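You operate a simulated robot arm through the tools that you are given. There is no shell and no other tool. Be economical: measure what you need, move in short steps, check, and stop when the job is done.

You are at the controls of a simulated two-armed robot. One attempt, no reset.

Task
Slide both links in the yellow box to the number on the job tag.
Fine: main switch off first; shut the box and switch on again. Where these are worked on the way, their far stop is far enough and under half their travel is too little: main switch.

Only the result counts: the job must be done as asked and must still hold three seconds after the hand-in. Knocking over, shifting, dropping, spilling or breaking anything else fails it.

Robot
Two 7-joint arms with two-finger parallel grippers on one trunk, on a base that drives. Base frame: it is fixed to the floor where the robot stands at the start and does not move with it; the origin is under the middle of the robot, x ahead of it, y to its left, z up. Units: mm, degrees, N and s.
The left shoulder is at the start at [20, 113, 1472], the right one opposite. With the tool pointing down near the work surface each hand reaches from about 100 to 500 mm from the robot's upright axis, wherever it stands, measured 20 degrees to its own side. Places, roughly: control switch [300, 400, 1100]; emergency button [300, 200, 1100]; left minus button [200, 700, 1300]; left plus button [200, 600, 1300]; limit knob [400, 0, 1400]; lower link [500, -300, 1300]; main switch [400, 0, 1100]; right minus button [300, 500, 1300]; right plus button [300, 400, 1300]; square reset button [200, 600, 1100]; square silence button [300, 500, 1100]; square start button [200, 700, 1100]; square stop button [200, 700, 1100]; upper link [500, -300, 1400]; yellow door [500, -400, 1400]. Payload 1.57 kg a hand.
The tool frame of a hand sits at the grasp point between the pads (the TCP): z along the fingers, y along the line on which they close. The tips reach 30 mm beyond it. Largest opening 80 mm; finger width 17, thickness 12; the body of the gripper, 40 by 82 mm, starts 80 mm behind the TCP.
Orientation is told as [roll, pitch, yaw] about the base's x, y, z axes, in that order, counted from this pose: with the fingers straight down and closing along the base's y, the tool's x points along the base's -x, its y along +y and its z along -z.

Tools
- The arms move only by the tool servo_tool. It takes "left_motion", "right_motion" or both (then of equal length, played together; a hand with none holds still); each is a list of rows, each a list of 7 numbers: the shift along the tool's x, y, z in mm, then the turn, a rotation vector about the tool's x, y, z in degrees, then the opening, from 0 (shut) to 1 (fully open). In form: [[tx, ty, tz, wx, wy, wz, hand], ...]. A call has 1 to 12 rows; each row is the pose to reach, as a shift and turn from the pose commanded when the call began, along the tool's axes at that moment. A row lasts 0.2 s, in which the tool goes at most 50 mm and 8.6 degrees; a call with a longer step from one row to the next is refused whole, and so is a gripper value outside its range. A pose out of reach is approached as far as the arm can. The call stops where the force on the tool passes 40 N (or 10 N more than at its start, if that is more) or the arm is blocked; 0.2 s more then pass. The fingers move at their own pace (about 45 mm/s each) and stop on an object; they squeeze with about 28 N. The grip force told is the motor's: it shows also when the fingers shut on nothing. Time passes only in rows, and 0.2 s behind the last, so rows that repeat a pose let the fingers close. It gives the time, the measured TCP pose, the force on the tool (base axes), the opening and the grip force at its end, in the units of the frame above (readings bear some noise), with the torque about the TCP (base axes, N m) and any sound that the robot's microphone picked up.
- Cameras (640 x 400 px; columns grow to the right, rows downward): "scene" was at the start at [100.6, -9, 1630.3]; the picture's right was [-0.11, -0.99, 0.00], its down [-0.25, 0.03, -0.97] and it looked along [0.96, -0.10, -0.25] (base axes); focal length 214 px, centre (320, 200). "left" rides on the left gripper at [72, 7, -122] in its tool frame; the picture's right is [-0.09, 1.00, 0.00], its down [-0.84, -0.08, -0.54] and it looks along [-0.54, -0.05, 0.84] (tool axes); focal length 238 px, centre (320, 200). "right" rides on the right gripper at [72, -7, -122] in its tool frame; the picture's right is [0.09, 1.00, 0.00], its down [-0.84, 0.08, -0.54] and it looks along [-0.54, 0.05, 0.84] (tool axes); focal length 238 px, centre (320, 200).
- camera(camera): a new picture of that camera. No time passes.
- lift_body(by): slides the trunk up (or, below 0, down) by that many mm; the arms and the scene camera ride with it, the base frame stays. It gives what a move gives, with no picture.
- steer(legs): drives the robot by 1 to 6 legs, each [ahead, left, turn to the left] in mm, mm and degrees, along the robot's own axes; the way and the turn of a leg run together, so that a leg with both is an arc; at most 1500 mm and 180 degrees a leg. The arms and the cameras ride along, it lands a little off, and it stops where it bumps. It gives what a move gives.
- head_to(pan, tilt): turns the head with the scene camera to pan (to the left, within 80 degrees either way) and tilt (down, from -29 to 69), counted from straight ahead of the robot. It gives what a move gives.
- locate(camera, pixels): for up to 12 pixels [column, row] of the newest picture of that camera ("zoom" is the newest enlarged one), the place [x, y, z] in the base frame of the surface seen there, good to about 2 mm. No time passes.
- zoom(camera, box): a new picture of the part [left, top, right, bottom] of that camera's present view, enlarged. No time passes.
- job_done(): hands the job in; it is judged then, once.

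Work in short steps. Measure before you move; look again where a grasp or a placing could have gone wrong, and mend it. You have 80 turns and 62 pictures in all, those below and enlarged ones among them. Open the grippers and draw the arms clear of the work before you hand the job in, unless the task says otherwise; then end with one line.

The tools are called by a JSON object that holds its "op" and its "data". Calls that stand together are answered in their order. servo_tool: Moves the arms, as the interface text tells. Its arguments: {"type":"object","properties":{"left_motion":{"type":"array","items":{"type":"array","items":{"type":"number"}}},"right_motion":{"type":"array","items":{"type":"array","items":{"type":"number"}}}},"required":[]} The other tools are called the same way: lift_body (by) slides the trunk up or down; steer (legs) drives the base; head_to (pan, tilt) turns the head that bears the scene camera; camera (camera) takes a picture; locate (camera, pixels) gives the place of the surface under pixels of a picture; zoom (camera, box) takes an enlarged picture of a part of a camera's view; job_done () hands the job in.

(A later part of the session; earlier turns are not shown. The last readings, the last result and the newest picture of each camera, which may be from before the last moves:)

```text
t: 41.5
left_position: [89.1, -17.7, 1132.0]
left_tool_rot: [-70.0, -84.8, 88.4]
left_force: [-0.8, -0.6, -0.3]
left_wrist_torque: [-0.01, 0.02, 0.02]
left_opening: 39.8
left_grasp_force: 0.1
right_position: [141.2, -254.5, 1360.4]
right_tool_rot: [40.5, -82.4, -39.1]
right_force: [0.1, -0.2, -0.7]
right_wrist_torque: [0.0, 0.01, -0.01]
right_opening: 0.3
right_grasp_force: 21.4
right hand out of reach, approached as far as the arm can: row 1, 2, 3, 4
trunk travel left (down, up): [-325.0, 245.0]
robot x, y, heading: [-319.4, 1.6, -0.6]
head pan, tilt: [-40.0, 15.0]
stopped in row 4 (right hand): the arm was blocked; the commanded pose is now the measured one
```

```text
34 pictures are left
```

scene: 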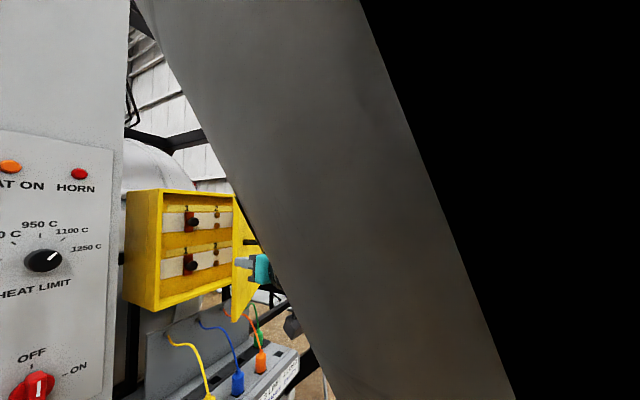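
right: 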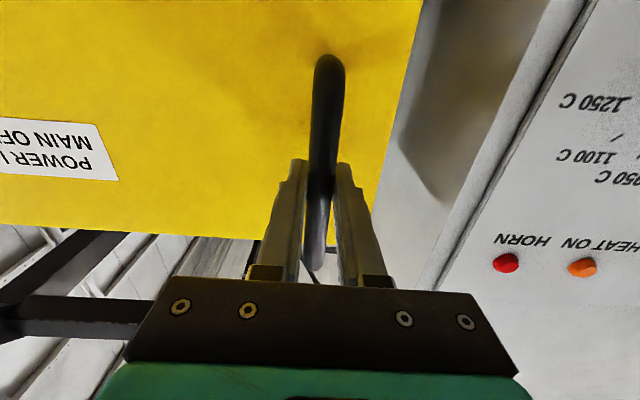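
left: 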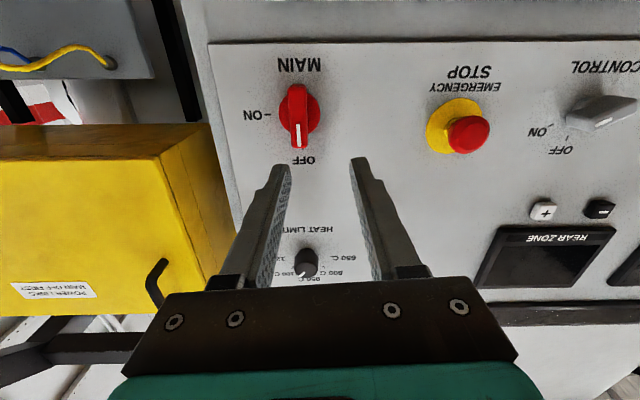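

The right arm is at a fold limit toward the left, so I use the base: left 110, forward 200, placing the hand inside the door edge.

{"op": "steer", "data": {"legs": [[0, 110, 0], [200, 0, 0]]}}

{"op": "camera", "data": {"camera": "right"}}

{"op": "camera", "data": {"camera": "scene"}}

```text
t: 43.9
left_position: [286.1, 91.4, 1132.3]
left_tool_rot: [-69.7, -84.9, 88.0]
left_force: [-0.4, -0.2, 0.2]
left_wrist_torque: [-0.01, -0.02, 0.02]
left_opening: 40.3
left_grasp_force: 0.2
right_position: [336.5, -144.6, 1358.3]
right_tool_rot: [40.8, -82.3, -39.6]
right_force: [-1.0, -0.5, -0.8]
right_wrist_torque: [0.01, -0.02, -0.01]
right_opening: 0.0
right_grasp_force: 21.4
trunk travel left (down, up): [-325.0, 245.0]
robot x, y, heading: [-121.9, 111.2, -0.8]
head pan, tilt: [-40.0, 15.0]
```

```text
33 pictures are left
```

right: 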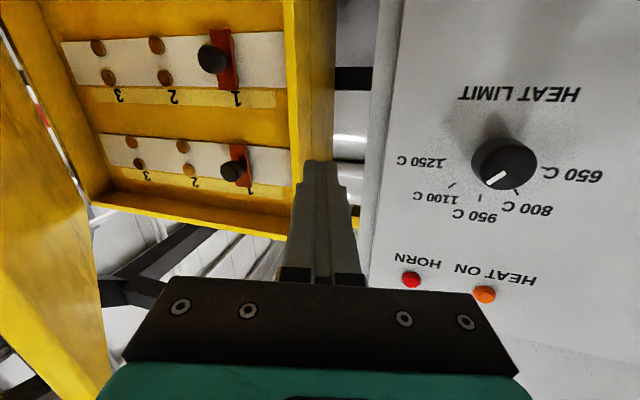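

```text
32 pictures are left
```

scene: 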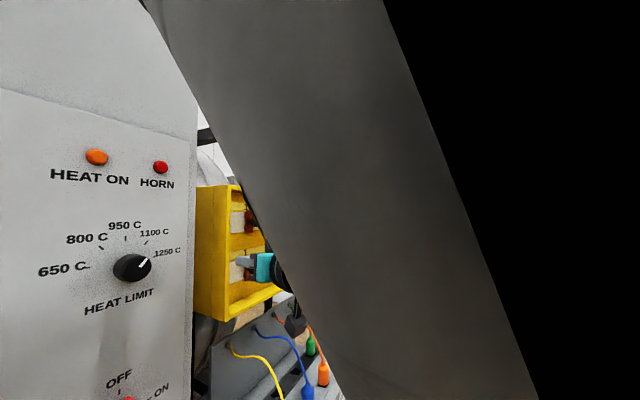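

The hand is inside the door with a clear view of the links. Zoom and locate the knobs, rail and position 3.

{"op": "zoom", "data": {"camera": "right", "box": [50, 10, 306, 170]}}

{"op": "locate", "data": {"camera": "zoom", "pixels": [[393, 122], [455, 397], [420, 140], [480, 395], [120, 90], [268, 85], [147, 165], [288, 170], [447, 90], [200, 330], [206, 387], [540, 150]]}}

{"op": "locate", "data": {"camera": "right", "pixels": [[210, 58], [232, 171], [225, 40], [228, 90], [243, 150], [246, 183], [20, 200], [80, 330], [270, 200], [320, 120]]}}

```text
2.50 times, centred on (178, 90) of right
```

zoom: 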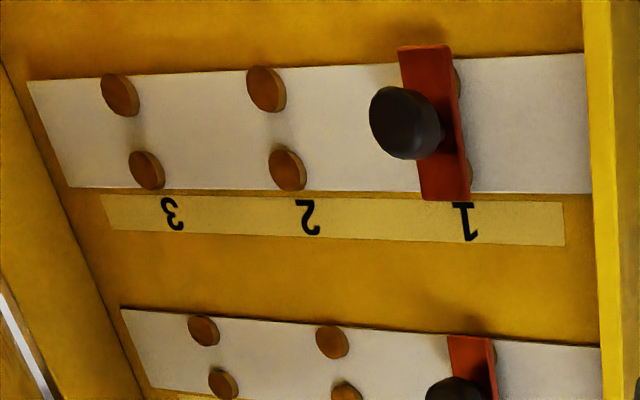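

```text
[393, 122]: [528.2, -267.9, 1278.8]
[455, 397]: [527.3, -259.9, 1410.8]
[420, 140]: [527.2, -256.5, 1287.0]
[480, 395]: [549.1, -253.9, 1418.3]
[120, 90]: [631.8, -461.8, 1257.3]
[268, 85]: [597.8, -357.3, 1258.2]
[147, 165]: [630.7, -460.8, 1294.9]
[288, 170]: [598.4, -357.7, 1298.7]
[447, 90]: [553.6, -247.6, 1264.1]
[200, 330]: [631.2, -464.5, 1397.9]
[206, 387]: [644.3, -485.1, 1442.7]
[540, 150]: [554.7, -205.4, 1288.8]
```

```text
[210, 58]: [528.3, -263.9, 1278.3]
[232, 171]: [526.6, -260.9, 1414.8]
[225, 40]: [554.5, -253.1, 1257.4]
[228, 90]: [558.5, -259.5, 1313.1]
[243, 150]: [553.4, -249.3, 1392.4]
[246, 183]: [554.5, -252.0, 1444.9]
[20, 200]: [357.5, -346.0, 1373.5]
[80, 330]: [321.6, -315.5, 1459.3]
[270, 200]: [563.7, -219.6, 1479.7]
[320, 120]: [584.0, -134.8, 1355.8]
```

Knobs are at about (527,−262,1281) and (527,−262,1416); position 3 is ≈218 mm further along (0.305,−0.952). First I must swing the door wide: yaw hand right 40°, shift right, then sweep with the base.

{"op": "servo_tool", "data": {"right_motion": [[0, -25, 0, 8, 0, 0, 0], [0, -50, 0, 16, 0, 0, 0], [0, -80, 0, 24, 0, 0, 0], [0, -110, 0, 32, 0, 0, 0], [0, -140, 0, 40, 0, 0, 0]]}}

{"op": "camera", "data": {"camera": "right"}}

```text
t: 45.1
left_position: [285.2, 91.7, 1131.6]
left_tool_rot: [-69.8, -85.0, 87.9]
left_force: [-0.3, 0.3, -0.3]
left_wrist_torque: [-0.01, 0.01, 0.0]
left_opening: 39.9
left_grasp_force: 0.1
right_position: [335.1, -321.6, 1362.6]
right_tool_rot: [1.4, -81.7, -39.6]
right_force: [0.3, 0.0, -0.4]
right_wrist_torque: [0.01, -0.06, 0.01]
right_opening: 0.1
right_grasp_force: 21.3
right hand out of reach, approached as far as the arm can: row 4, 5
trunk travel left (down, up): [-325.0, 245.0]
robot x, y, heading: [-122.8, 110.3, -1.1]
head pan, tilt: [-40.0, 15.0]
```

```text
30 pictures are left
```

right: 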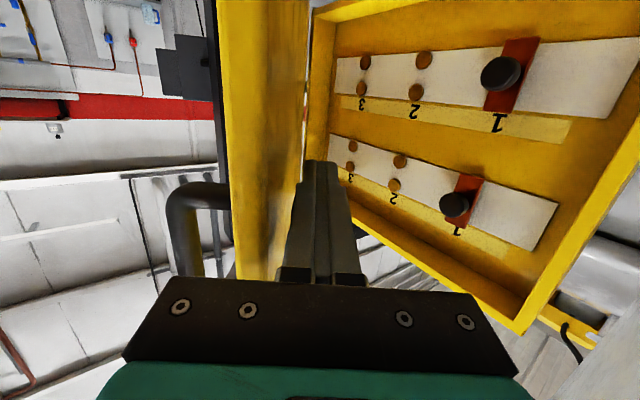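

The hand is alongside the door's inner face. Drive right to sweep the door open.

{"op": "steer", "data": {"legs": [[0, -150, 0], [0, -120, 0]]}}

{"op": "camera", "data": {"camera": "right"}}

```text
t: 46.1
left_position: [282.8, 44.6, 1132.6]
left_tool_rot: [-71.6, -85.0, 89.7]
left_force: [0.3, -0.8, -0.5]
left_wrist_torque: [0.0, 0.02, 0.0]
left_opening: 39.9
left_grasp_force: 0.1
right_position: [327.9, -367.1, 1364.4]
right_tool_rot: [3.2, -81.8, -41.3]
right_force: [-6.3, 3.6, 0.7]
right_wrist_torque: [-0.07, -0.17, -0.06]
right_opening: 0.1
right_grasp_force: 21.3
trunk travel left (down, up): [-325.0, 245.0]
robot x, y, heading: [-123.1, 66.2, -0.7]
head pan, tilt: [-40.0, 15.0]
stopped in leg 1: the force on the tool passed its limit at 90 N (the readings are from after the stop); the commanded pose is now the measured one
```

```text
29 pictures are left
```

right: 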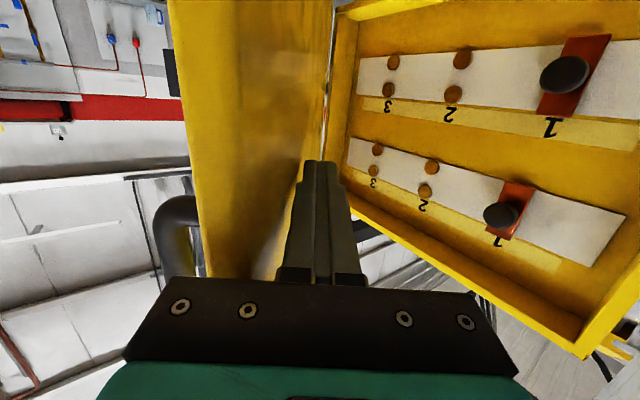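

The base jolt tripped the limit. Push slowly with the arm instead along the arc.

{"op": "servo_tool", "data": {"right_motion": [[0, -9, 1, 0, 0, 0, 0], [0, -18, 3, 0, 0, 0, 0], [0, -27, 6, 0, 0, 0, 0], [0, -36, 9, 0, 0, 0, 0], [0, -45, 12, 0, 0, 0, 0], [0, -54, 15, 0, 0, 0, 0], [0, -63, 18, 0, 0, 0, 0], [0, -72, 21, 0, 0, 0, 0], [0, -81, 24, 0, 0, 0, 0], [0, -90, 27, 0, 0, 0, 0], [0, -100, 30, 0, 0, 0, 0], [0, -109, 34, 0, 0, 0, 0]]}}

{"op": "servo_tool", "data": {"right_motion": [[0, -9, 5, 0, 0, 0, 0], [0, -17, 12, 0, 0, 0, 0], [0, -25, 19, 0, 0, 0, 0], [0, -33, 26, 0, 0, 0, 0], [0, -41, 33, 0, 0, 0, 0], [0, -49, 40, 0, 0, 0, 0], [0, -57, 47, 0, 0, 0, 0], [0, -65, 53, 0, 0, 0, 0], [0, -73, 60, 0, 0, 0, 0], [0, -81, 66, 0, 0, 0, 0], [0, -91, 74, 0, 0, 0, 0]]}}

{"op": "camera", "data": {"camera": "right"}}

```text
t: 48.7
left_position: [285.2, 46.0, 1132.9]
left_tool_rot: [-70.6, -84.9, 88.7]
left_force: [0.2, -0.5, 0.0]
left_wrist_torque: [-0.01, -0.02, 0.05]
left_opening: 40.5
left_grasp_force: 0.1
right_position: [291.2, -475.3, 1356.6]
right_tool_rot: [2.3, -81.6, -40.4]
right_force: [-0.3, -0.5, 0.6]
right_wrist_torque: [-0.03, 0.02, 0.03]
right_opening: 0.0
right_grasp_force: 21.4
trunk travel left (down, up): [-325.0, 245.0]
robot x, y, heading: [-123.8, 65.8, -1.0]
head pan, tilt: [-40.0, 15.0]
```

```text
t: 51.1
left_position: [284.5, 44.7, 1132.7]
left_tool_rot: [-70.7, -84.8, 88.8]
left_force: [-0.3, -0.2, 1.2]
left_wrist_torque: [0.0, -0.01, 0.01]
left_opening: 39.7
left_grasp_force: 0.0
right_position: [292.8, -589.4, 1344.5]
right_tool_rot: [2.4, -81.6, -40.4]
right_force: [0.2, -0.7, -0.2]
right_wrist_torque: [-0.01, -0.02, 0.03]
right_opening: 0.2
right_grasp_force: 21.0
trunk travel left (down, up): [-325.0, 245.0]
robot x, y, heading: [-123.9, 66.1, -1.0]
head pan, tilt: [-40.0, 15.0]
```

```text
28 pictures are left
```

right: 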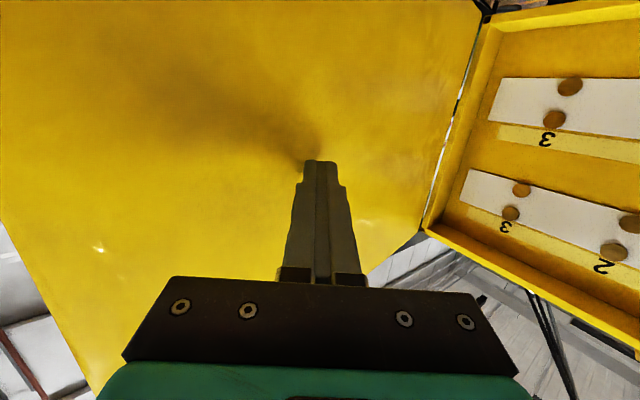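

Door is open ~85°. Before driving in closer I check the left arm's elbow clearance to the panel.

{"op": "head_to", "data": {"pan": 10, "tilt": 35}}

{"op": "camera", "data": {"camera": "scene"}}

```text
t: 52.3
left_position: [284.8, 45.5, 1131.9]
left_tool_rot: [-70.7, -84.9, 88.7]
left_force: [0.3, -1.3, 0.2]
left_wrist_torque: [-0.03, -0.04, -0.02]
left_opening: 40.2
left_grasp_force: 0.1
right_position: [292.8, -588.8, 1345.9]
right_tool_rot: [2.3, -81.6, -40.4]
right_force: [0.0, 0.4, -0.4]
right_wrist_torque: [0.0, -0.04, 0.0]
right_opening: 0.1
right_grasp_force: 20.9
trunk travel left (down, up): [-325.0, 245.0]
robot x, y, heading: [-124.9, 66.8, -0.7]
head pan, tilt: [10.0, 35.0]
```

```text
27 pictures are left
```

scene: 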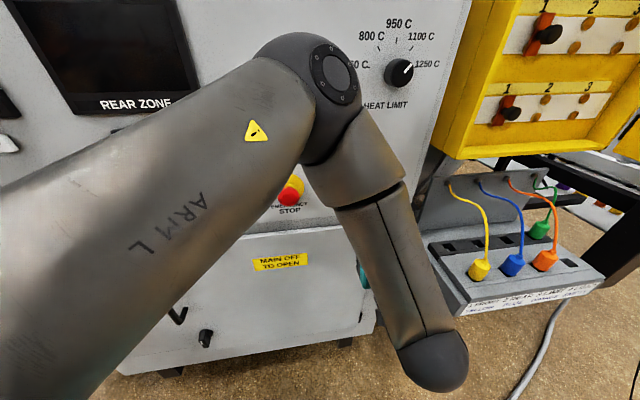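

{"op": "locate", "data": {"camera": "scene", "pixels": [[300, 60], [335, 72], [320, 130], [365, 160], [430, 350], [285, 40], [355, 110]]}}

```text
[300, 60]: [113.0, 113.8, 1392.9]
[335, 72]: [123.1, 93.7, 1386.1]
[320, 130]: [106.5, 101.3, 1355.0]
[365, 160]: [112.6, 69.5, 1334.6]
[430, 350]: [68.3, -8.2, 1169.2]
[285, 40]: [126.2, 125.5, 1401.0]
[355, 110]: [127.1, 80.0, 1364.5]
```

Elbow has ample clearance. Bring the right hand back in front of the links (yaw to ~+5°) and retract the left 70 mm together.

{"op": "servo_tool", "data": {"right_motion": [[-3, 30, -24, -6, 0, 0, 0], [-6, 60, -48, -13, 0, 0, 0], [-9, 90, -72, -20, 0, 0, 0], [-12, 120, -96, -27, 0, 0, 0], [-15, 150, -120, -34, 0, 0, 0.5], [-18, 180, -144, -40, 0, 0, 0.6], [-20, 211, -168, -46, 0, 0, 0.6]], "left_motion": [[0, 0, -10, 0, 0, 0, 0.5], [0, 0, -20, 0, 0, 0, 0.5], [0, 0, -30, 0, 0, 0, 0.5], [0, 0, -40, 0, 0, 0, 0.5], [0, 0, -50, 0, 0, 0, 0.5], [0, 0, -60, 0, 0, 0, 0.5], [0, 0, -70, 0, 0, 0, 0.5]]}}

{"op": "steer", "data": {"legs": [[0, -105, 0], [95, 0, 0]]}}

{"op": "camera", "data": {"camera": "right"}}

```text
t: 53.9
left_position: [253.0, 43.7, 1155.5]
left_tool_rot: [-69.2, -84.8, 87.2]
left_force: [0.2, -0.5, 0.8]
left_wrist_torque: [0.02, -0.01, -0.01]
left_opening: 40.2
left_grasp_force: 0.0
left hand out of reach, approached as far as the arm can: row 3, 4, 5, 6, 7
right_position: [294.0, -323.8, 1395.5]
right_tool_rot: [48.2, -81.7, -40.1]
right_force: [0.9, 0.0, 0.3]
right_wrist_torque: [0.0, 0.0, -0.02]
right_opening: 47.9
right_grasp_force: 0.0
trunk travel left (down, up): [-325.0, 245.0]
robot x, y, heading: [-123.9, 68.2, -0.9]
head pan, tilt: [10.0, 35.0]
```

```text
t: 55.8
left_position: [348.9, -62.1, 1155.2]
left_tool_rot: [-68.4, -84.9, 86.3]
left_force: [0.8, 0.6, -0.2]
left_wrist_torque: [0.02, -0.01, 0.04]
left_opening: 39.9
left_grasp_force: 0.0
right_position: [389.0, -430.2, 1394.6]
right_tool_rot: [48.2, -81.7, -40.4]
right_force: [-0.1, 0.7, -0.5]
right_wrist_torque: [0.0, -0.01, -0.02]
right_opening: 48.0
right_grasp_force: 0.1
trunk travel left (down, up): [-325.0, 245.0]
robot x, y, heading: [-30.5, -36.6, -0.9]
head pan, tilt: [10.0, 35.0]
```

```text
26 pictures are left
```

right: 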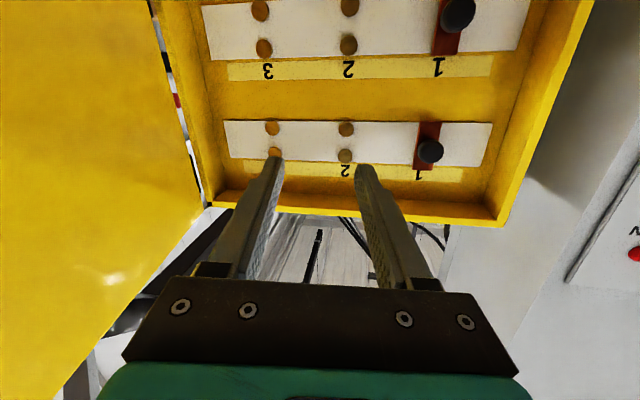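

Good view. Locate knob faces, link plates and position 3 studs again.

{"op": "locate", "data": {"camera": "right", "pixels": [[431, 152], [423, 152], [431, 143], [428, 126], [424, 166], [272, 128], [275, 152], [455, 12], [445, 45], [262, 10], [264, 47], [190, 150]]}}

{"op": "zoom", "data": {"camera": "right", "box": [380, 100, 500, 175]}}

```text
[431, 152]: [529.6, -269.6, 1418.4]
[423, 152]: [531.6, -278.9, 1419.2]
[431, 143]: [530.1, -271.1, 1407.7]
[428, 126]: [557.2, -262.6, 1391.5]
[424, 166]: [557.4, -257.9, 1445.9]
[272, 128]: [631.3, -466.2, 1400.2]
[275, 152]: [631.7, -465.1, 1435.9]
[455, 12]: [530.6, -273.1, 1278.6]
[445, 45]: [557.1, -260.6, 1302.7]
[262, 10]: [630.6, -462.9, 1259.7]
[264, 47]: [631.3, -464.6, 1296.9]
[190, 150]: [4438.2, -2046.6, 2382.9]
```

```text
5.33 times, centred on (440, 138) of right
```

zoom: 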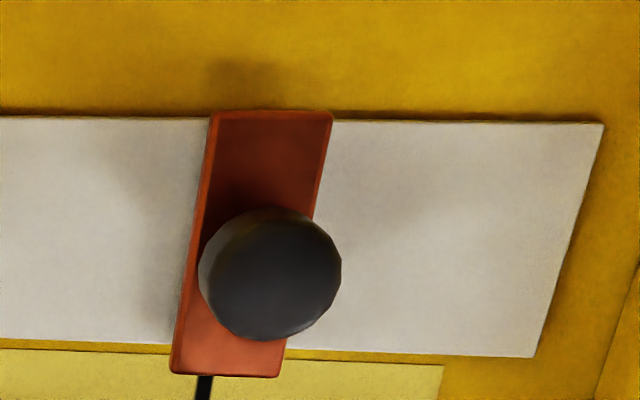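

Upper knob face is at (529.6,−268,1418), ~28 mm diameter; travel to 3 is ≈218.5 mm. Move to 70 mm in front of it, levelled at yaw 13°.

{"op": "servo_tool", "data": {"right_motion": [[-4, 30, 15, -1, -1, -1.5, 0.7], [-8, 60, 35, -2, -2, -3, 0.7], [-12, 95, 55, -3.5, -3.5, -4.5, 0.7], [-15, 120, 75, -4.5, -4.5, -6, 0.7], [-17.5, 137, 90, -5.25, -4.9, -6.6, 0.7]]}}

{"op": "camera", "data": {"camera": "right"}}

```text
t: 57.0
left_position: [346.9, -61.6, 1155.9]
left_tool_rot: [-69.1, -84.9, 87.1]
left_force: [0.0, 0.1, -0.2]
left_wrist_torque: [0.02, -0.01, -0.01]
left_opening: 39.9
left_grasp_force: 0.1
right_position: [461.6, -285.7, 1413.1]
right_tool_rot: [11.6, -89.4, 1.4]
right_force: [-0.5, 0.5, 0.0]
right_wrist_torque: [0.0, 0.05, -0.03]
right_opening: 56.1
right_grasp_force: 0.2
trunk travel left (down, up): [-325.0, 245.0]
robot x, y, heading: [-31.8, -38.8, -1.1]
head pan, tilt: [10.0, 35.0]
```

```text
24 pictures are left
```

right: 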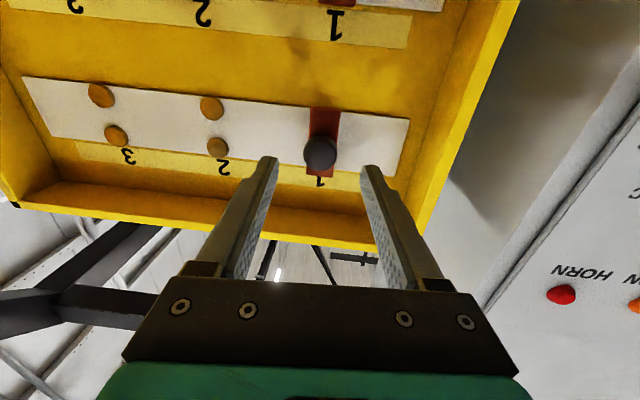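

Knob is centred (col 320). Advance 64 mm, 4 mm up, and grip.

{"op": "servo_tool", "data": {"right_motion": [[-4, 1.5, 20, 0, 0, 0, 0.7], [-4, 1.5, 40, 0, 0, 0, 0.7], [-4, 1.5, 55, 0, 0, 0, 0.7], [-4, 1.5, 64, 0, 0, 0, 0.7], [-4, 1.5, 64, 0, 0, 0, 0], [-4, 1.5, 64, 0, 0, 0, 0], [-4, 1.5, 64, 0, 0, 0, 0], [-4, 1.5, 64, 0, 0, 0, 0]]}}

{"op": "camera", "data": {"camera": "right"}}

```text
t: 58.8
left_position: [348.2, -63.6, 1154.9]
left_tool_rot: [-68.9, -84.8, 86.9]
left_force: [0.4, -0.4, 0.3]
left_wrist_torque: [-0.04, -0.01, -0.01]
left_opening: 39.9
left_grasp_force: 0.0
right_position: [521.1, -270.8, 1420.1]
right_tool_rot: [29.4, -90.0, -16.2]
right_force: [2.2, -1.3, 5.8]
right_wrist_torque: [-0.05, 0.02, 0.68]
right_opening: 30.8
right_grasp_force: 36.7
trunk travel left (down, up): [-325.0, 245.0]
robot x, y, heading: [-29.5, -38.4, -1.0]
head pan, tilt: [10.0, 35.0]
```

```text
23 pictures are left
```

right: 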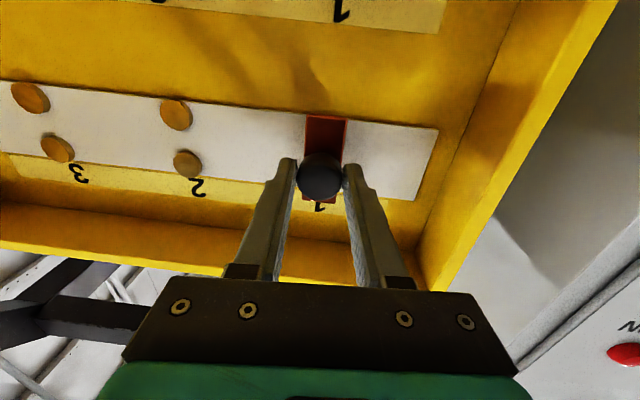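

Gripped (30.8 mm). Slide 110 mm toward position 2 with a gentle yaw right.

{"op": "servo_tool", "data": {"right_motion": [[0, -8, 0.6, 0.5, 0, 0, 0], [0, -18, 1.4, 1.5, 0, 0, 0], [0, -29, 2.3, 3, 0, 0, 0], [0, -40, 3.2, 4.5, 0, 0, 0], [0, -51, 4.1, 6, 0, 0, 0], [0, -63, 5, 7, 0, 0, 0], [0, -75, 6, 8.5, 0, 0, 0], [0, -87, 7, 10, 0, 0, 0], [0, -98, 7.9, 11, 0, 0, 0], [0, -109, 8.8, 12, 0, 0, 0]]}}

{"op": "camera", "data": {"camera": "right"}}

```text
t: 61.0
left_position: [346.3, -64.3, 1154.8]
left_tool_rot: [-69.5, -84.8, 87.4]
left_force: [-0.2, -0.1, -0.5]
left_wrist_torque: [-0.02, 0.0, -0.01]
left_opening: 40.0
left_grasp_force: 0.0
right_position: [553.2, -370.7, 1420.3]
right_tool_rot: [-26.8, -89.7, 28.0]
right_force: [-11.3, -1.3, -8.6]
right_wrist_torque: [-0.16, 0.41, 1.29]
right_opening: 35.3
right_grasp_force: 42.3
trunk travel left (down, up): [-325.0, 245.0]
robot x, y, heading: [-30.9, -41.8, -1.0]
head pan, tilt: [10.0, 35.0]
```

```text
22 pictures are left
```

right: 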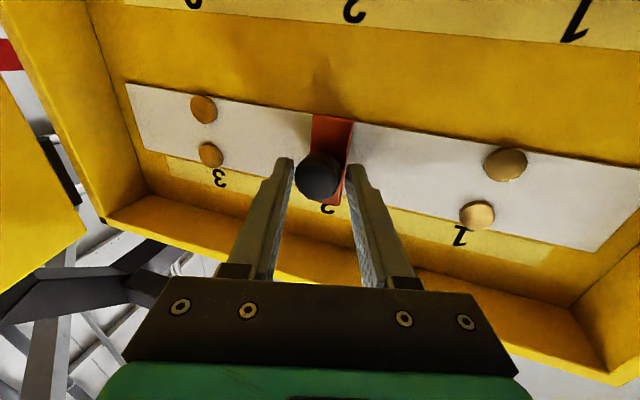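

Link is at 2. Continue to 3.

{"op": "servo_tool", "data": {"right_motion": [[0, -10, 3, 0.5, 0, 0, 0], [0, -20, 6, 1, 0, 0, 0], [0, -31, 9.2, 2, 0, 0, 0], [0, -42, 12.5, 3, 0, 0, 0], [0, -53, 15.8, 4, 0, 0, 0], [0, -64, 19, 5, 0, 0, 0], [0, -75, 22.3, 6, 0, 0, 0], [0, -86, 25.6, 7, 0, 0, 0], [0, -96, 28.6, 8, 0, 0, 0], [0, -104, 31, 8, 0, 0, 0]]}}

{"op": "camera", "data": {"camera": "right"}}

```text
t: 63.1
left_position: [345.3, -62.6, 1156.4]
left_tool_rot: [-70.4, -84.8, 88.3]
left_force: [-0.4, -0.1, -0.2]
left_wrist_torque: [-0.01, 0.03, -0.02]
left_opening: 39.7
left_grasp_force: 0.1
right_position: [586.4, -472.4, 1421.5]
right_tool_rot: [-19.3, -89.6, 12.6]
right_force: [-23.2, 9.2, -20.1]
right_wrist_torque: [0.22, -0.15, 0.78]
right_opening: 37.3
right_grasp_force: 43.9
trunk travel left (down, up): [-325.0, 245.0]
robot x, y, heading: [-33.8, -37.4, -0.9]
head pan, tilt: [10.0, 35.0]
```

```text
21 pictures are left
```

right: 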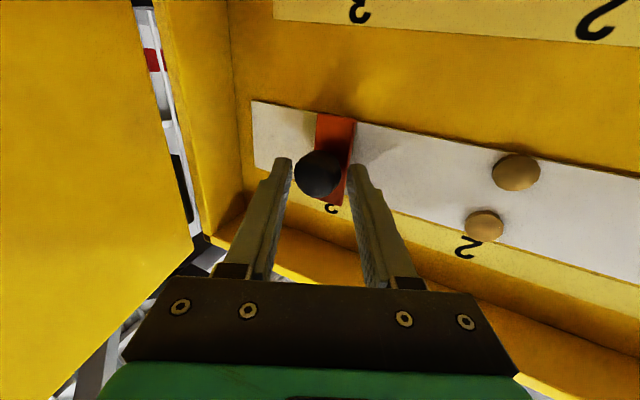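

Link appears at 3. Release and back straight off, then check the alignment.

{"op": "servo_tool", "data": {"right_motion": [[0, 0, 0, 0, 0, 0, 0.65], [0, 0, 0, 0, 0, 0, 0.65], [0, 0, -20, 0, 0, 0, 0.65], [0, 0, -50, 0, 0, 0, 0.65], [0, 0, -90, 0, 0, 0, 0.65]]}}

{"op": "camera", "data": {"camera": "right"}}

{"op": "zoom", "data": {"camera": "right", "box": [250, 80, 410, 180]}}

```text
t: 64.3
left_position: [347.4, -63.2, 1154.0]
left_tool_rot: [-69.2, -84.8, 87.2]
left_force: [0.2, 0.7, 0.2]
left_wrist_torque: [0.0, -0.02, -0.05]
left_opening: 40.1
left_grasp_force: 0.0
right_position: [498.2, -463.6, 1423.4]
right_tool_rot: [-48.7, -89.7, 41.9]
right_force: [-0.3, 0.8, -0.6]
right_wrist_torque: [0.01, 0.01, -0.01]
right_opening: 51.8
right_grasp_force: 0.1
trunk travel left (down, up): [-325.0, 245.0]
robot x, y, heading: [-32.4, -38.7, -0.9]
head pan, tilt: [10.0, 35.0]
```

```text
20 pictures are left
```

right: 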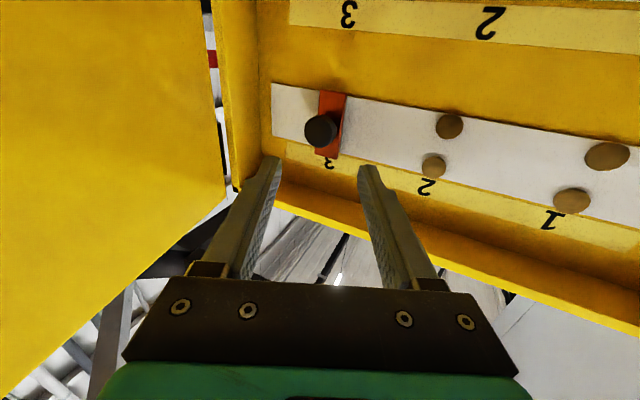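

```text
4.00 times, centred on (330, 130) of right
```

zoom: 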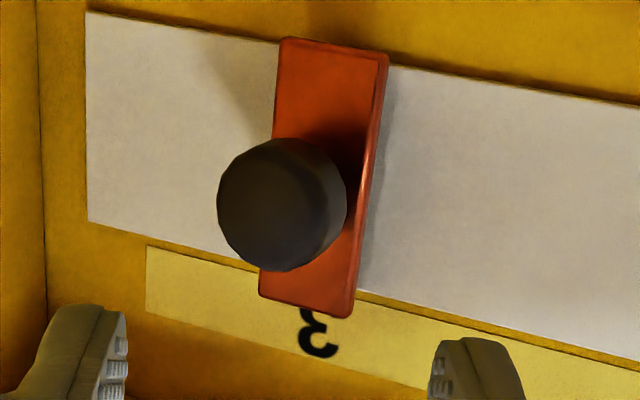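

Measure the plate against studs 2 and 1 (equal spacing expected).

{"op": "locate", "data": {"camera": "right", "pixels": [[332, 102], [327, 152], [322, 98], [341, 102], [319, 150], [335, 154], [450, 126], [433, 166], [608, 156], [572, 200], [319, 131]]}}

```text
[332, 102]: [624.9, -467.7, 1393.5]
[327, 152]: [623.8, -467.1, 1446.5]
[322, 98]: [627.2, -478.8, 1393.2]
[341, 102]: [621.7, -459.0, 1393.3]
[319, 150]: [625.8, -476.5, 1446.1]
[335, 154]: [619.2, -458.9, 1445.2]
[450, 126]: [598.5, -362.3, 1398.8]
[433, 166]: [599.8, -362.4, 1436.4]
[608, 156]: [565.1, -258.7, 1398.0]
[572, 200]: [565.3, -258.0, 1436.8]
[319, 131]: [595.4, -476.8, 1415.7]
```

Upper link is within ~1.5 mm of position 3. Now move to 70 mm in front of the lower knob (529.6,−268,1278.5), yaw back to 13°.

{"op": "servo_tool", "data": {"right_motion": [[0, 0, -35, 0, 0, 0, 0.7], [20, 25, -57, -3, 0, 0, 0.7], [45, 55, -58, -6, 0, 0, 0.7], [70, 85, -58, -9, 0, 0, 0.7], [95, 115, -58, -12, 0, 0, 0.7], [120, 145, -58, -16, 0, 0, 0.7], [145, 174.4, -58, -20, 0, 0, 0.7]]}}

{"op": "camera", "data": {"camera": "right"}}

```text
t: 66.0
left_position: [347.9, -63.6, 1156.4]
left_tool_rot: [-68.7, -84.9, 86.7]
left_force: [-0.3, -0.2, -0.9]
left_wrist_torque: [0.02, -0.01, 0.04]
left_opening: 39.8
left_grasp_force: 0.1
right_position: [462.9, -285.2, 1276.4]
right_tool_rot: [-5.4, -89.7, 18.4]
right_force: [0.1, 1.2, 0.5]
right_wrist_torque: [-0.01, -0.02, -0.01]
right_opening: 56.1
right_grasp_force: 0.1
trunk travel left (down, up): [-325.0, 245.0]
robot x, y, heading: [-31.1, -40.6, -0.9]
head pan, tilt: [10.0, 35.0]
```

```text
18 pictures are left
```

right: 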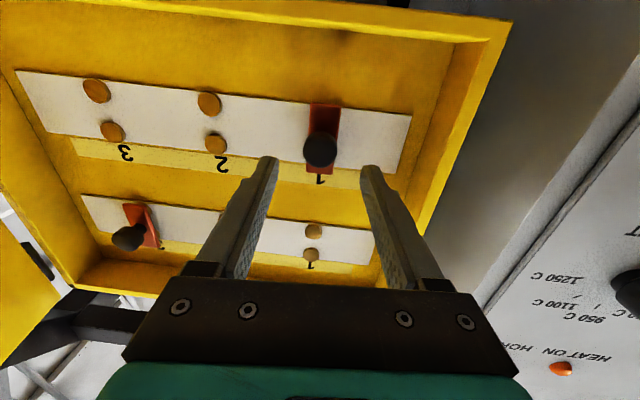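

Same alignment as before; advance 63 mm and grip the lower knob.

{"op": "servo_tool", "data": {"right_motion": [[-3, 1, 20, 0, 0, 0, 0.7], [-3, 1, 40, 0, 0, 0, 0.7], [-3, 1, 55, 0, 0, 0, 0.7], [-3, 1, 63, 0, 0, 0, 0.7], [-3, 1, 63, 0, 0, 0, 0], [-3, 1, 63, 0, 0, 0, 0], [-3, 1, 63, 0, 0, 0, 0], [-3, 1, 63, 0, 0, 0, 0]]}}

```text
t: 67.8
left_position: [347.1, -62.8, 1155.4]
left_tool_rot: [-68.8, -84.9, 86.7]
left_force: [0.4, 0.7, -0.6]
left_wrist_torque: [0.0, -0.01, -0.01]
left_opening: 40.1
left_grasp_force: 0.0
right_position: [525.8, -269.1, 1279.0]
right_tool_rot: [-19.2, -89.7, 32.3]
right_force: [2.8, -0.8, 1.3]
right_wrist_torque: [0.05, -0.08, 0.9]
right_opening: 31.1
right_grasp_force: 36.3
trunk travel left (down, up): [-325.0, 245.0]
robot x, y, heading: [-29.9, -39.4, -0.9]
head pan, tilt: [10.0, 35.0]
```

Gripped as before (31.1 mm). Repeat the same two slides.

{"op": "servo_tool", "data": {"right_motion": [[0, -8, 0.6, 0.5, 0, 0, 0], [0, -18, 1.4, 1.5, 0, 0, 0], [0, -29, 2.3, 3, 0, 0, 0], [0, -40, 3.2, 4.5, 0, 0, 0], [0, -51, 4.1, 6, 0, 0, 0], [0, -63, 5, 7, 0, 0, 0], [0, -75, 6, 8.5, 0, 0, 0], [0, -87, 7, 10, 0, 0, 0], [0, -98, 7.9, 11, 0, 0, 0], [0, -109, 8.8, 12, 0, 0, 0]]}}

{"op": "servo_tool", "data": {"right_motion": [[0, -10, 3, 0.5, 0, 0, 0], [0, -20, 6, 1, 0, 0, 0], [0, -31, 9.2, 2, 0, 0, 0], [0, -42, 12.5, 3, 0, 0, 0], [0, -53, 15.8, 4, 0, 0, 0], [0, -64, 19, 5, 0, 0, 0], [0, -75, 22.3, 6, 0, 0, 0], [0, -86, 25.6, 7, 0, 0, 0], [0, -96, 28.6, 8, 0, 0, 0], [0, -104, 31, 8, 0, 0, 0]]}}

{"op": "camera", "data": {"camera": "right"}}

```text
t: 70.0
left_position: [346.1, -62.3, 1155.3]
left_tool_rot: [-69.4, -84.8, 87.4]
left_force: [0.9, 0.3, 0.4]
left_wrist_torque: [0.01, 0.0, -0.01]
left_opening: 40.1
left_grasp_force: 0.0
right_position: [556.9, -372.4, 1279.7]
right_tool_rot: [-34.0, -89.7, 35.3]
right_force: [-4.7, 1.1, 2.2]
right_wrist_torque: [0.06, -0.18, 1.21]
right_opening: 35.6
right_grasp_force: 42.9
trunk travel left (down, up): [-325.0, 245.0]
robot x, y, heading: [-30.1, -39.2, -1.1]
head pan, tilt: [10.0, 35.0]
```

```text
t: 72.2
left_position: [345.1, -61.1, 1155.8]
left_tool_rot: [-69.6, -84.7, 87.5]
left_force: [0.0, 0.0, 0.2]
left_wrist_torque: [0.02, -0.01, -0.03]
left_opening: 39.9
left_grasp_force: 0.1
right_position: [587.9, -473.7, 1278.2]
right_tool_rot: [-25.5, -89.5, 18.9]
right_force: [-9.9, 13.5, -6.0]
right_wrist_torque: [0.15, -0.8, 0.7]
right_opening: 37.6
right_grasp_force: 43.8
trunk travel left (down, up): [-325.0, 245.0]
robot x, y, heading: [-29.7, -36.6, -0.9]
head pan, tilt: [10.0, 35.0]
```

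```text
17 pictures are left
```

right: 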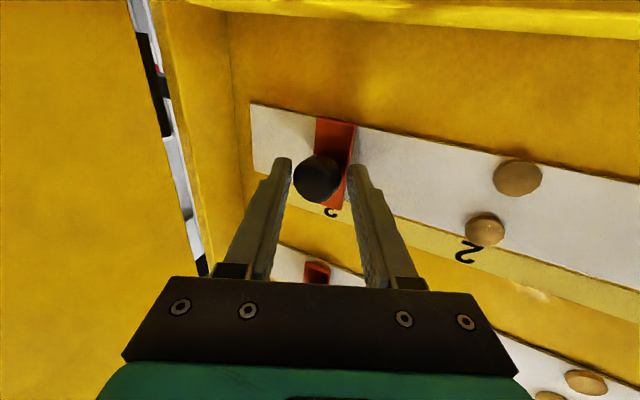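

Lower link at 3 too. Release, back off and verify both.

{"op": "servo_tool", "data": {"right_motion": [[0, 0, 0, 0, 0, 0, 0.65], [0, 0, 0, 0, 0, 0, 0.65], [0, 0, -20, 0, 0, 0, 0.65], [0, 0, -50, 0, 0, 0, 0.65], [0, 0, -90, 0, 0, 0, 0.65], [0, 0, -130, 0, 0, 0, 0.65], [0, 0, -170, 0, 0, 0, 0.4]]}}

{"op": "camera", "data": {"camera": "right"}}

```text
t: 73.8
left_position: [347.0, -63.3, 1154.5]
left_tool_rot: [-69.1, -84.8, 87.0]
left_force: [0.2, -0.1, 0.2]
left_wrist_torque: [-0.02, -0.02, 0.0]
left_opening: 40.1
left_grasp_force: 0.0
right_position: [419.7, -453.2, 1280.4]
right_tool_rot: [-43.3, -89.7, 36.8]
right_force: [0.0, 0.5, 0.1]
right_wrist_torque: [0.02, -0.02, 0.03]
right_opening: 32.2
right_grasp_force: 0.0
trunk travel left (down, up): [-325.0, 245.0]
robot x, y, heading: [-29.3, -40.0, -0.8]
head pan, tilt: [10.0, 35.0]
```

```text
16 pictures are left
```

right: 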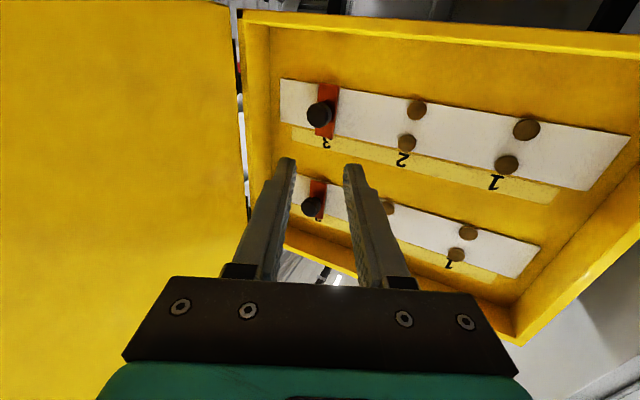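

Both links sit at 3. I check the lower plate numerically, then drive back and right so the right hand can come round to the outside of the door.

{"op": "locate", "data": {"camera": "right", "pixels": [[329, 90], [324, 133], [317, 183], [313, 214], [417, 109], [407, 143], [469, 233]]}}

{"op": "steer", "data": {"legs": [[-330, 0, 0], [0, -330, 0]]}}

{"op": "head_to", "data": {"pan": -10, "tilt": 20}}

{"op": "camera", "data": {"camera": "scene"}}

```text
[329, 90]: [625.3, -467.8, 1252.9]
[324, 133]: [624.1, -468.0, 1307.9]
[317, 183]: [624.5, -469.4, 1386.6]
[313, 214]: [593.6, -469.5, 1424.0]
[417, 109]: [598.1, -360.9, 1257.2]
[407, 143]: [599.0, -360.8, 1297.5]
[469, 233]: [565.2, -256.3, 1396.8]
```

```text
t: 77.7
left_position: [12.9, -377.3, 1155.3]
left_tool_rot: [-68.7, -84.8, 87.2]
left_force: [0.6, 0.8, -0.1]
left_wrist_torque: [0.0, 0.0, 0.02]
left_opening: 40.1
left_grasp_force: 0.2
right_position: [88.5, -767.5, 1279.2]
right_tool_rot: [-36.8, -89.7, 30.5]
right_force: [-0.3, 0.9, 0.0]
right_wrist_torque: [-0.02, 0.01, -0.01]
right_opening: 32.0
right_grasp_force: 0.2
trunk travel left (down, up): [-325.0, 245.0]
robot x, y, heading: [-362.8, -356.3, -0.6]
head pan, tilt: [10.0, 35.0]
```

```text
t: 78.5
left_position: [12.2, -376.5, 1155.5]
left_tool_rot: [-68.8, -84.8, 87.2]
left_force: [0.6, 0.5, -0.4]
left_wrist_torque: [0.03, -0.01, 0.0]
left_opening: 40.2
left_grasp_force: 0.1
right_position: [88.0, -766.4, 1280.5]
right_tool_rot: [-40.6, -89.7, 34.2]
right_force: [0.4, 0.1, 0.5]
right_wrist_torque: [0.02, 0.03, -0.03]
right_opening: 32.0
right_grasp_force: 0.0
trunk travel left (down, up): [-325.0, 245.0]
robot x, y, heading: [-363.2, -355.6, -0.9]
head pan, tilt: [-10.0, 20.0]
```

```text
15 pictures are left
```

scene: 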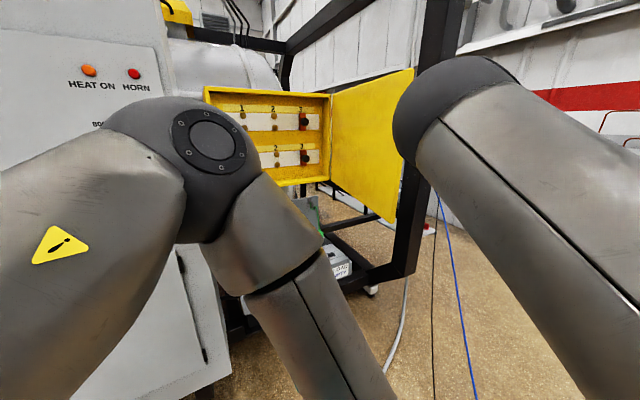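

Door edge near col 412 and a black post behind it at col ~415. Locate both and the hand's view.

{"op": "locate", "data": {"camera": "scene", "pixels": [[410, 250], [440, 40], [412, 78], [395, 218], [332, 180], [330, 100], [370, 130]]}}

{"op": "camera", "data": {"camera": "right"}}

```text
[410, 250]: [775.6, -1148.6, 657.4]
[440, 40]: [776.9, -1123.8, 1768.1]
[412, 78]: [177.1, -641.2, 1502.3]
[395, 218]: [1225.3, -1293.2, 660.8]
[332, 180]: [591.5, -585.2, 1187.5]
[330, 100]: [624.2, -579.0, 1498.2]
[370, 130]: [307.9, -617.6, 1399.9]
```

```text
14 pictures are left
```

right: 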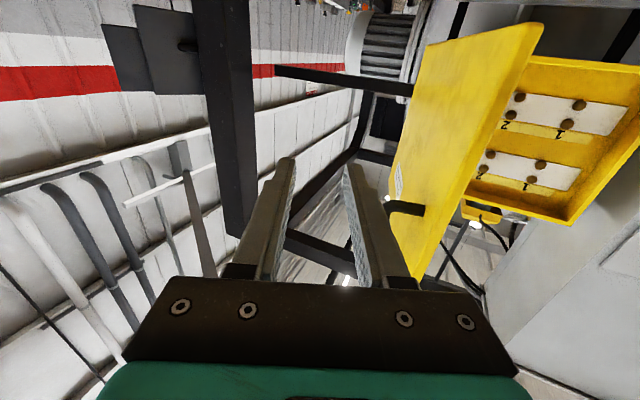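

The post is far away (776,−1130). Drive forward 100, then bring the closed fingers alongside the door's outer face, below the handle, at yaw +20°.

{"op": "steer", "data": {"legs": [[100, 0, 0]]}}

{"op": "servo_tool", "data": {"right_motion": [[0, 5, 30, -4, 0, 0, 0], [0, 15, 60, -9, 0, 0, 0], [0, 30, 90, -14, 0, 0, 0], [0, 50, 115, -20, 0, 0, 0], [0, 80, 128, -27, 0, 0, 0]]}}

{"op": "camera", "data": {"camera": "right"}}

```text
t: 79.7
left_position: [109.8, -377.1, 1155.7]
left_tool_rot: [-68.2, -84.8, 86.6]
left_force: [0.2, 0.1, 0.0]
left_wrist_torque: [-0.01, -0.02, 0.04]
left_opening: 40.2
left_grasp_force: 0.0
right_position: [187.4, -766.8, 1280.1]
right_tool_rot: [-36.4, -89.6, 30.1]
right_force: [1.0, -0.6, -0.2]
right_wrist_torque: [0.02, 0.01, -0.05]
right_opening: 32.2
right_grasp_force: 0.1
trunk travel left (down, up): [-325.0, 245.0]
robot x, y, heading: [-266.8, -358.6, -0.6]
head pan, tilt: [-10.0, 20.0]
```

```text
t: 80.8
left_position: [109.1, -375.8, 1155.8]
left_tool_rot: [-68.7, -84.8, 87.1]
left_force: [-0.3, 0.7, -0.9]
left_wrist_torque: [0.01, 0.01, 0.01]
left_opening: 40.2
left_grasp_force: 0.1
right_position: [322.7, -697.8, 1281.4]
right_tool_rot: [-17.5, -89.7, 38.5]
right_force: [-0.1, 0.3, 0.8]
right_wrist_torque: [0.0, -0.03, -0.02]
right_opening: 0.0
right_grasp_force: 20.9
trunk travel left (down, up): [-325.0, 245.0]
robot x, y, heading: [-265.9, -357.1, -0.5]
head pan, tilt: [-10.0, 20.0]
```

```text
13 pictures are left
```

right: 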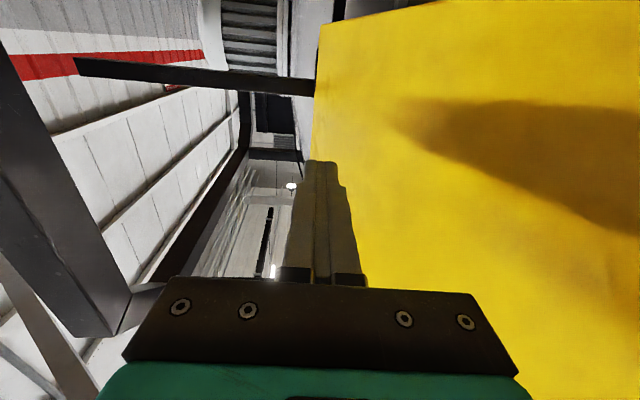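

Push the door closed slowly along its arc (first part).

{"op": "servo_tool", "data": {"right_motion": [[0, 18, 7, 0, 0, 0, 0], [0, 36, 15, 0, 0, 0, 0], [0, 48, 20, 0, 0, 0, 0], [0, 58, 24, 0, 0, 0, 0], [0, 69, 28, 0, 0, 0, 0], [0, 80, 32, 0, 0, 0, 0], [0, 91, 37, 0, 0, 0, 0], [0, 102, 41, 0, 0, 0, 0], [0, 113, 46, 0, 0, 0, 0], [0, 124, 50, 0, 0, 0, 0], [0, 135, 55, 0, 0, 0, 0], [0, 146.5, 59.4, 0, 0, 0, 0]]}}

{"op": "servo_tool", "data": {"right_motion": [[0, 9, 7, 0, 0, 0, 0], [0, 18, 14, 0, 0, 0, 0], [0, 26, 22, 0, 0, 0, 0], [0, 34, 30, 0, 0, 0, 0], [0, 43, 37, 0, 0, 0, 0], [0, 51, 44, 0, 0, 0, 0], [0, 60, 52, 0, 0, 0, 0], [0, 68, 59.5, 0, 0, 0, 0]]}}

{"op": "camera", "data": {"camera": "scene"}}

```text
t: 83.5
left_position: [109.5, -376.4, 1154.6]
left_tool_rot: [-68.8, -84.8, 87.4]
left_force: [-0.6, -0.3, -0.2]
left_wrist_torque: [0.02, 0.03, -0.01]
left_opening: 40.1
left_grasp_force: 0.0
right_position: [325.1, -542.4, 1275.4]
right_tool_rot: [-14.1, -89.8, 34.8]
right_force: [0.5, -0.4, -0.1]
right_wrist_torque: [-0.03, 0.04, -0.05]
right_opening: 0.2
right_grasp_force: 21.2
trunk travel left (down, up): [-325.0, 245.0]
robot x, y, heading: [-266.4, -357.3, -0.6]
head pan, tilt: [-10.0, 20.0]
```

```text
t: 85.2
left_position: [109.2, -375.3, 1155.5]
left_tool_rot: [-68.6, -84.8, 87.1]
left_force: [-0.2, -0.1, 0.0]
left_wrist_torque: [0.0, 0.01, -0.01]
left_opening: 40.1
left_grasp_force: 0.0
right_position: [373.2, -491.9, 1276.1]
right_tool_rot: [-21.1, -89.5, 42.1]
right_force: [-0.5, -0.2, 1.0]
right_wrist_torque: [0.0, 0.0, -0.02]
right_opening: 0.0
right_grasp_force: 21.5
right hand out of reach, approached as far as the arm can: row 4, 5, 6, 7, 8
trunk travel left (down, up): [-325.0, 245.0]
robot x, y, heading: [-263.1, -356.4, -0.4]
head pan, tilt: [-10.0, 20.0]
```

```text
12 pictures are left
```

scene: 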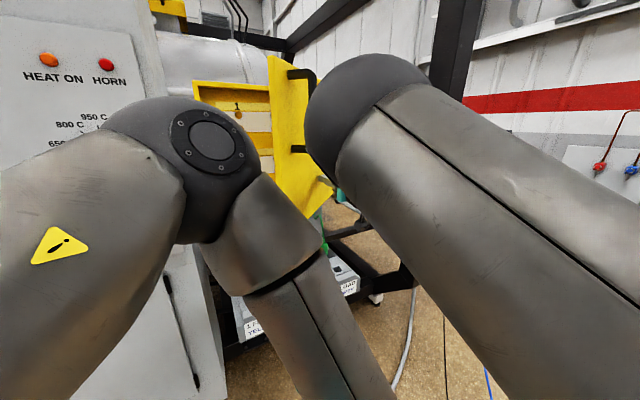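

Door is ~45° shut; the arm's left-side limit is reached. Move the hand back right 150, drive left 150, then continue pushing.

{"op": "servo_tool", "data": {"right_motion": [[0, -35, -14, 0, 0, 0, 0], [0, -70, -27, 0, 0, 0, 0], [0, -105, -40, 0, 0, 0, 0], [0, -145, -56, 0, 0, 0, 0]]}}

{"op": "steer", "data": {"legs": [[0, 140, 0]]}}

{"op": "camera", "data": {"camera": "right"}}

```text
t: 86.2
left_position: [109.6, -377.9, 1154.7]
left_tool_rot: [-68.6, -84.7, 87.2]
left_force: [-0.1, 0.0, 1.5]
left_wrist_torque: [-0.04, -0.02, 0.0]
left_opening: 40.3
left_grasp_force: 0.0
right_position: [375.9, -651.2, 1277.9]
right_tool_rot: [-3.8, -89.6, 24.5]
right_force: [-0.2, -0.4, 0.8]
right_wrist_torque: [-0.01, -0.03, 0.0]
right_opening: 0.0
right_grasp_force: 22.0
trunk travel left (down, up): [-325.0, 245.0]
robot x, y, heading: [-272.4, -357.1, -0.5]
head pan, tilt: [-10.0, 20.0]
```

```text
t: 87.6
left_position: [111.0, -236.6, 1156.0]
left_tool_rot: [-68.8, -84.8, 87.0]
left_force: [1.1, 0.1, -0.6]
left_wrist_torque: [0.01, -0.01, -0.04]
left_opening: 40.4
left_grasp_force: 0.1
right_position: [376.4, -509.4, 1278.5]
right_tool_rot: [-20.5, -89.6, 40.8]
right_force: [-0.2, -0.7, 0.3]
right_wrist_torque: [-0.02, 0.0, -0.04]
right_opening: 0.0
right_grasp_force: 21.3
trunk travel left (down, up): [-325.0, 245.0]
robot x, y, heading: [-267.5, -216.0, -0.6]
head pan, tilt: [-10.0, 20.0]
```

```text
11 pictures are left
```

right: 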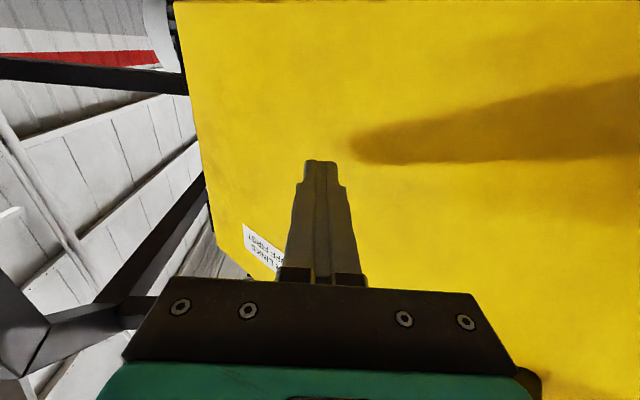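

Continue pushing toward ~15° remaining, with yaw easing right.

{"op": "servo_tool", "data": {"right_motion": [[0, 11, 8, 0, 0, 0, 0], [0, 22, 16, 1, 0, 0, 0], [0, 33, 24, 2, 0, 0, 0], [0, 44, 32, 3, 0, 0, 0], [0, 55, 40, 4, 0, 0, 0], [0, 65, 48, 5, 0, 0, 0], [0, 70, 58, 6, 0, 0, 0], [0, 74, 68, 8, 0, 0, 0], [0, 78, 78, 10, 0, 0, 0], [0, 82, 88, 12, 0, 0, 0], [0, 86, 98, 14, 0, 0, 0], [0, 89, 107, 15, 0, 0, 0]]}}

{"op": "camera", "data": {"camera": "scene"}}

```text
t: 90.2
left_position: [112.3, -236.2, 1155.2]
left_tool_rot: [-68.8, -84.8, 87.0]
left_force: [0.1, 0.1, 0.2]
left_wrist_torque: [0.0, 0.02, 0.02]
left_opening: 40.0
left_grasp_force: 0.0
right_position: [429.2, -403.3, 1277.4]
right_tool_rot: [-9.0, -89.3, 17.7]
right_force: [1.0, -1.0, -0.6]
right_wrist_torque: [0.03, 0.01, 0.04]
right_opening: 0.1
right_grasp_force: 21.7
right hand out of reach, approached as far as the arm can: row 11, 12
trunk travel left (down, up): [-325.0, 245.0]
robot x, y, heading: [-270.5, -214.5, -0.8]
head pan, tilt: [-10.0, 20.0]
```

```text
10 pictures are left
```

scene: 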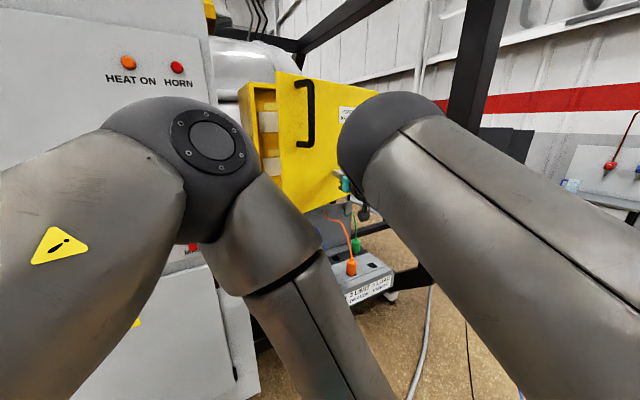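

About 20° remains. Retract hand 90, drive forward 90, then push the door home.

{"op": "servo_tool", "data": {"right_motion": [[0, 0, -35, 0, 0, 0, 0], [0, 0, -70, 0, 0, 0, 0], [0, 0, -105, 0, 0, 0, 0]]}}

{"op": "steer", "data": {"legs": [[95, 0, 0]]}}

{"op": "servo_tool", "data": {"right_motion": [[0, 4, 15, 0, 0, 0, 0], [0, 8, 27, 0, 0, 0, 0], [0, 12, 39, -1, 0, 0, 0], [0, 17, 51, -2, 0, 0, 0], [0, 22, 62, -4, 0, 0, 0], [0, 27, 72, -6, 0, 0, 0], [0, 31, 82, -8, 0, 0, 0], [0, 34, 90, -10, 0, 0, 0], [0, 36, 98, -11, 0, 0, 0], [0, 38, 105, -12, 0, 0, 0], [0, 39, 112, -12, 0, 0, 0], [0, 40, 118, -12, 0, 0, 0]]}}

{"op": "camera", "data": {"camera": "scene"}}

```text
t: 91.0
left_position: [108.4, -236.4, 1156.0]
left_tool_rot: [-69.1, -84.8, 87.4]
left_force: [-1.1, -0.6, -0.8]
left_wrist_torque: [0.0, 0.0, 0.01]
left_opening: 39.9
left_grasp_force: 0.1
right_position: [322.5, -426.2, 1275.6]
right_tool_rot: [6.6, -89.2, 1.8]
right_force: [-0.2, -0.5, -0.5]
right_wrist_torque: [0.0, 0.02, -0.01]
right_opening: 0.0
right_grasp_force: 21.4
right hand out of reach, approached as far as the arm can: row 3
trunk travel left (down, up): [-325.0, 245.0]
robot x, y, heading: [-265.4, -213.3, -0.8]
head pan, tilt: [-10.0, 20.0]
```

```text
t: 92.1
left_position: [206.2, -238.5, 1154.3]
left_tool_rot: [-68.0, -84.8, 86.4]
left_force: [-0.1, -0.3, -0.4]
left_wrist_torque: [-0.01, -0.01, -0.02]
left_opening: 40.1
left_grasp_force: 0.0
right_position: [419.7, -426.0, 1277.3]
right_tool_rot: [10.3, -89.2, -1.8]
right_force: [-0.1, 0.9, -0.9]
right_wrist_torque: [0.01, -0.04, 0.0]
right_opening: 0.0
right_grasp_force: 21.5
trunk travel left (down, up): [-325.0, 245.0]
robot x, y, heading: [-171.7, -216.3, -0.8]
head pan, tilt: [-10.0, 20.0]
```

```text
t: 94.5
left_position: [198.9, -238.7, 1155.7]
left_tool_rot: [-71.5, -84.8, 89.5]
left_force: [-0.2, 0.6, 0.1]
left_wrist_torque: [-0.02, -0.04, -0.01]
left_opening: 40.0
left_grasp_force: 0.0
right_position: [511.3, -375.0, 1275.3]
right_tool_rot: [12.5, -89.1, 8.0]
right_force: [-32.1, -1.7, 1.4]
right_wrist_torque: [0.02, -0.16, -0.03]
right_opening: 0.1
right_grasp_force: 21.5
trunk travel left (down, up): [-325.0, 245.0]
robot x, y, heading: [-176.4, -213.7, -0.7]
head pan, tilt: [-10.0, 20.0]
stopped in row 11 (right hand): the force on the tool passed its limit at 45 N (the readings are from after the stop); the commanded pose is now the measured one
```

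```text
9 pictures are left
```

scene: 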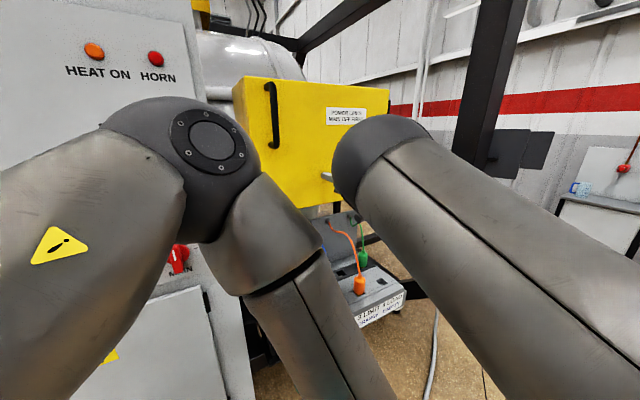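

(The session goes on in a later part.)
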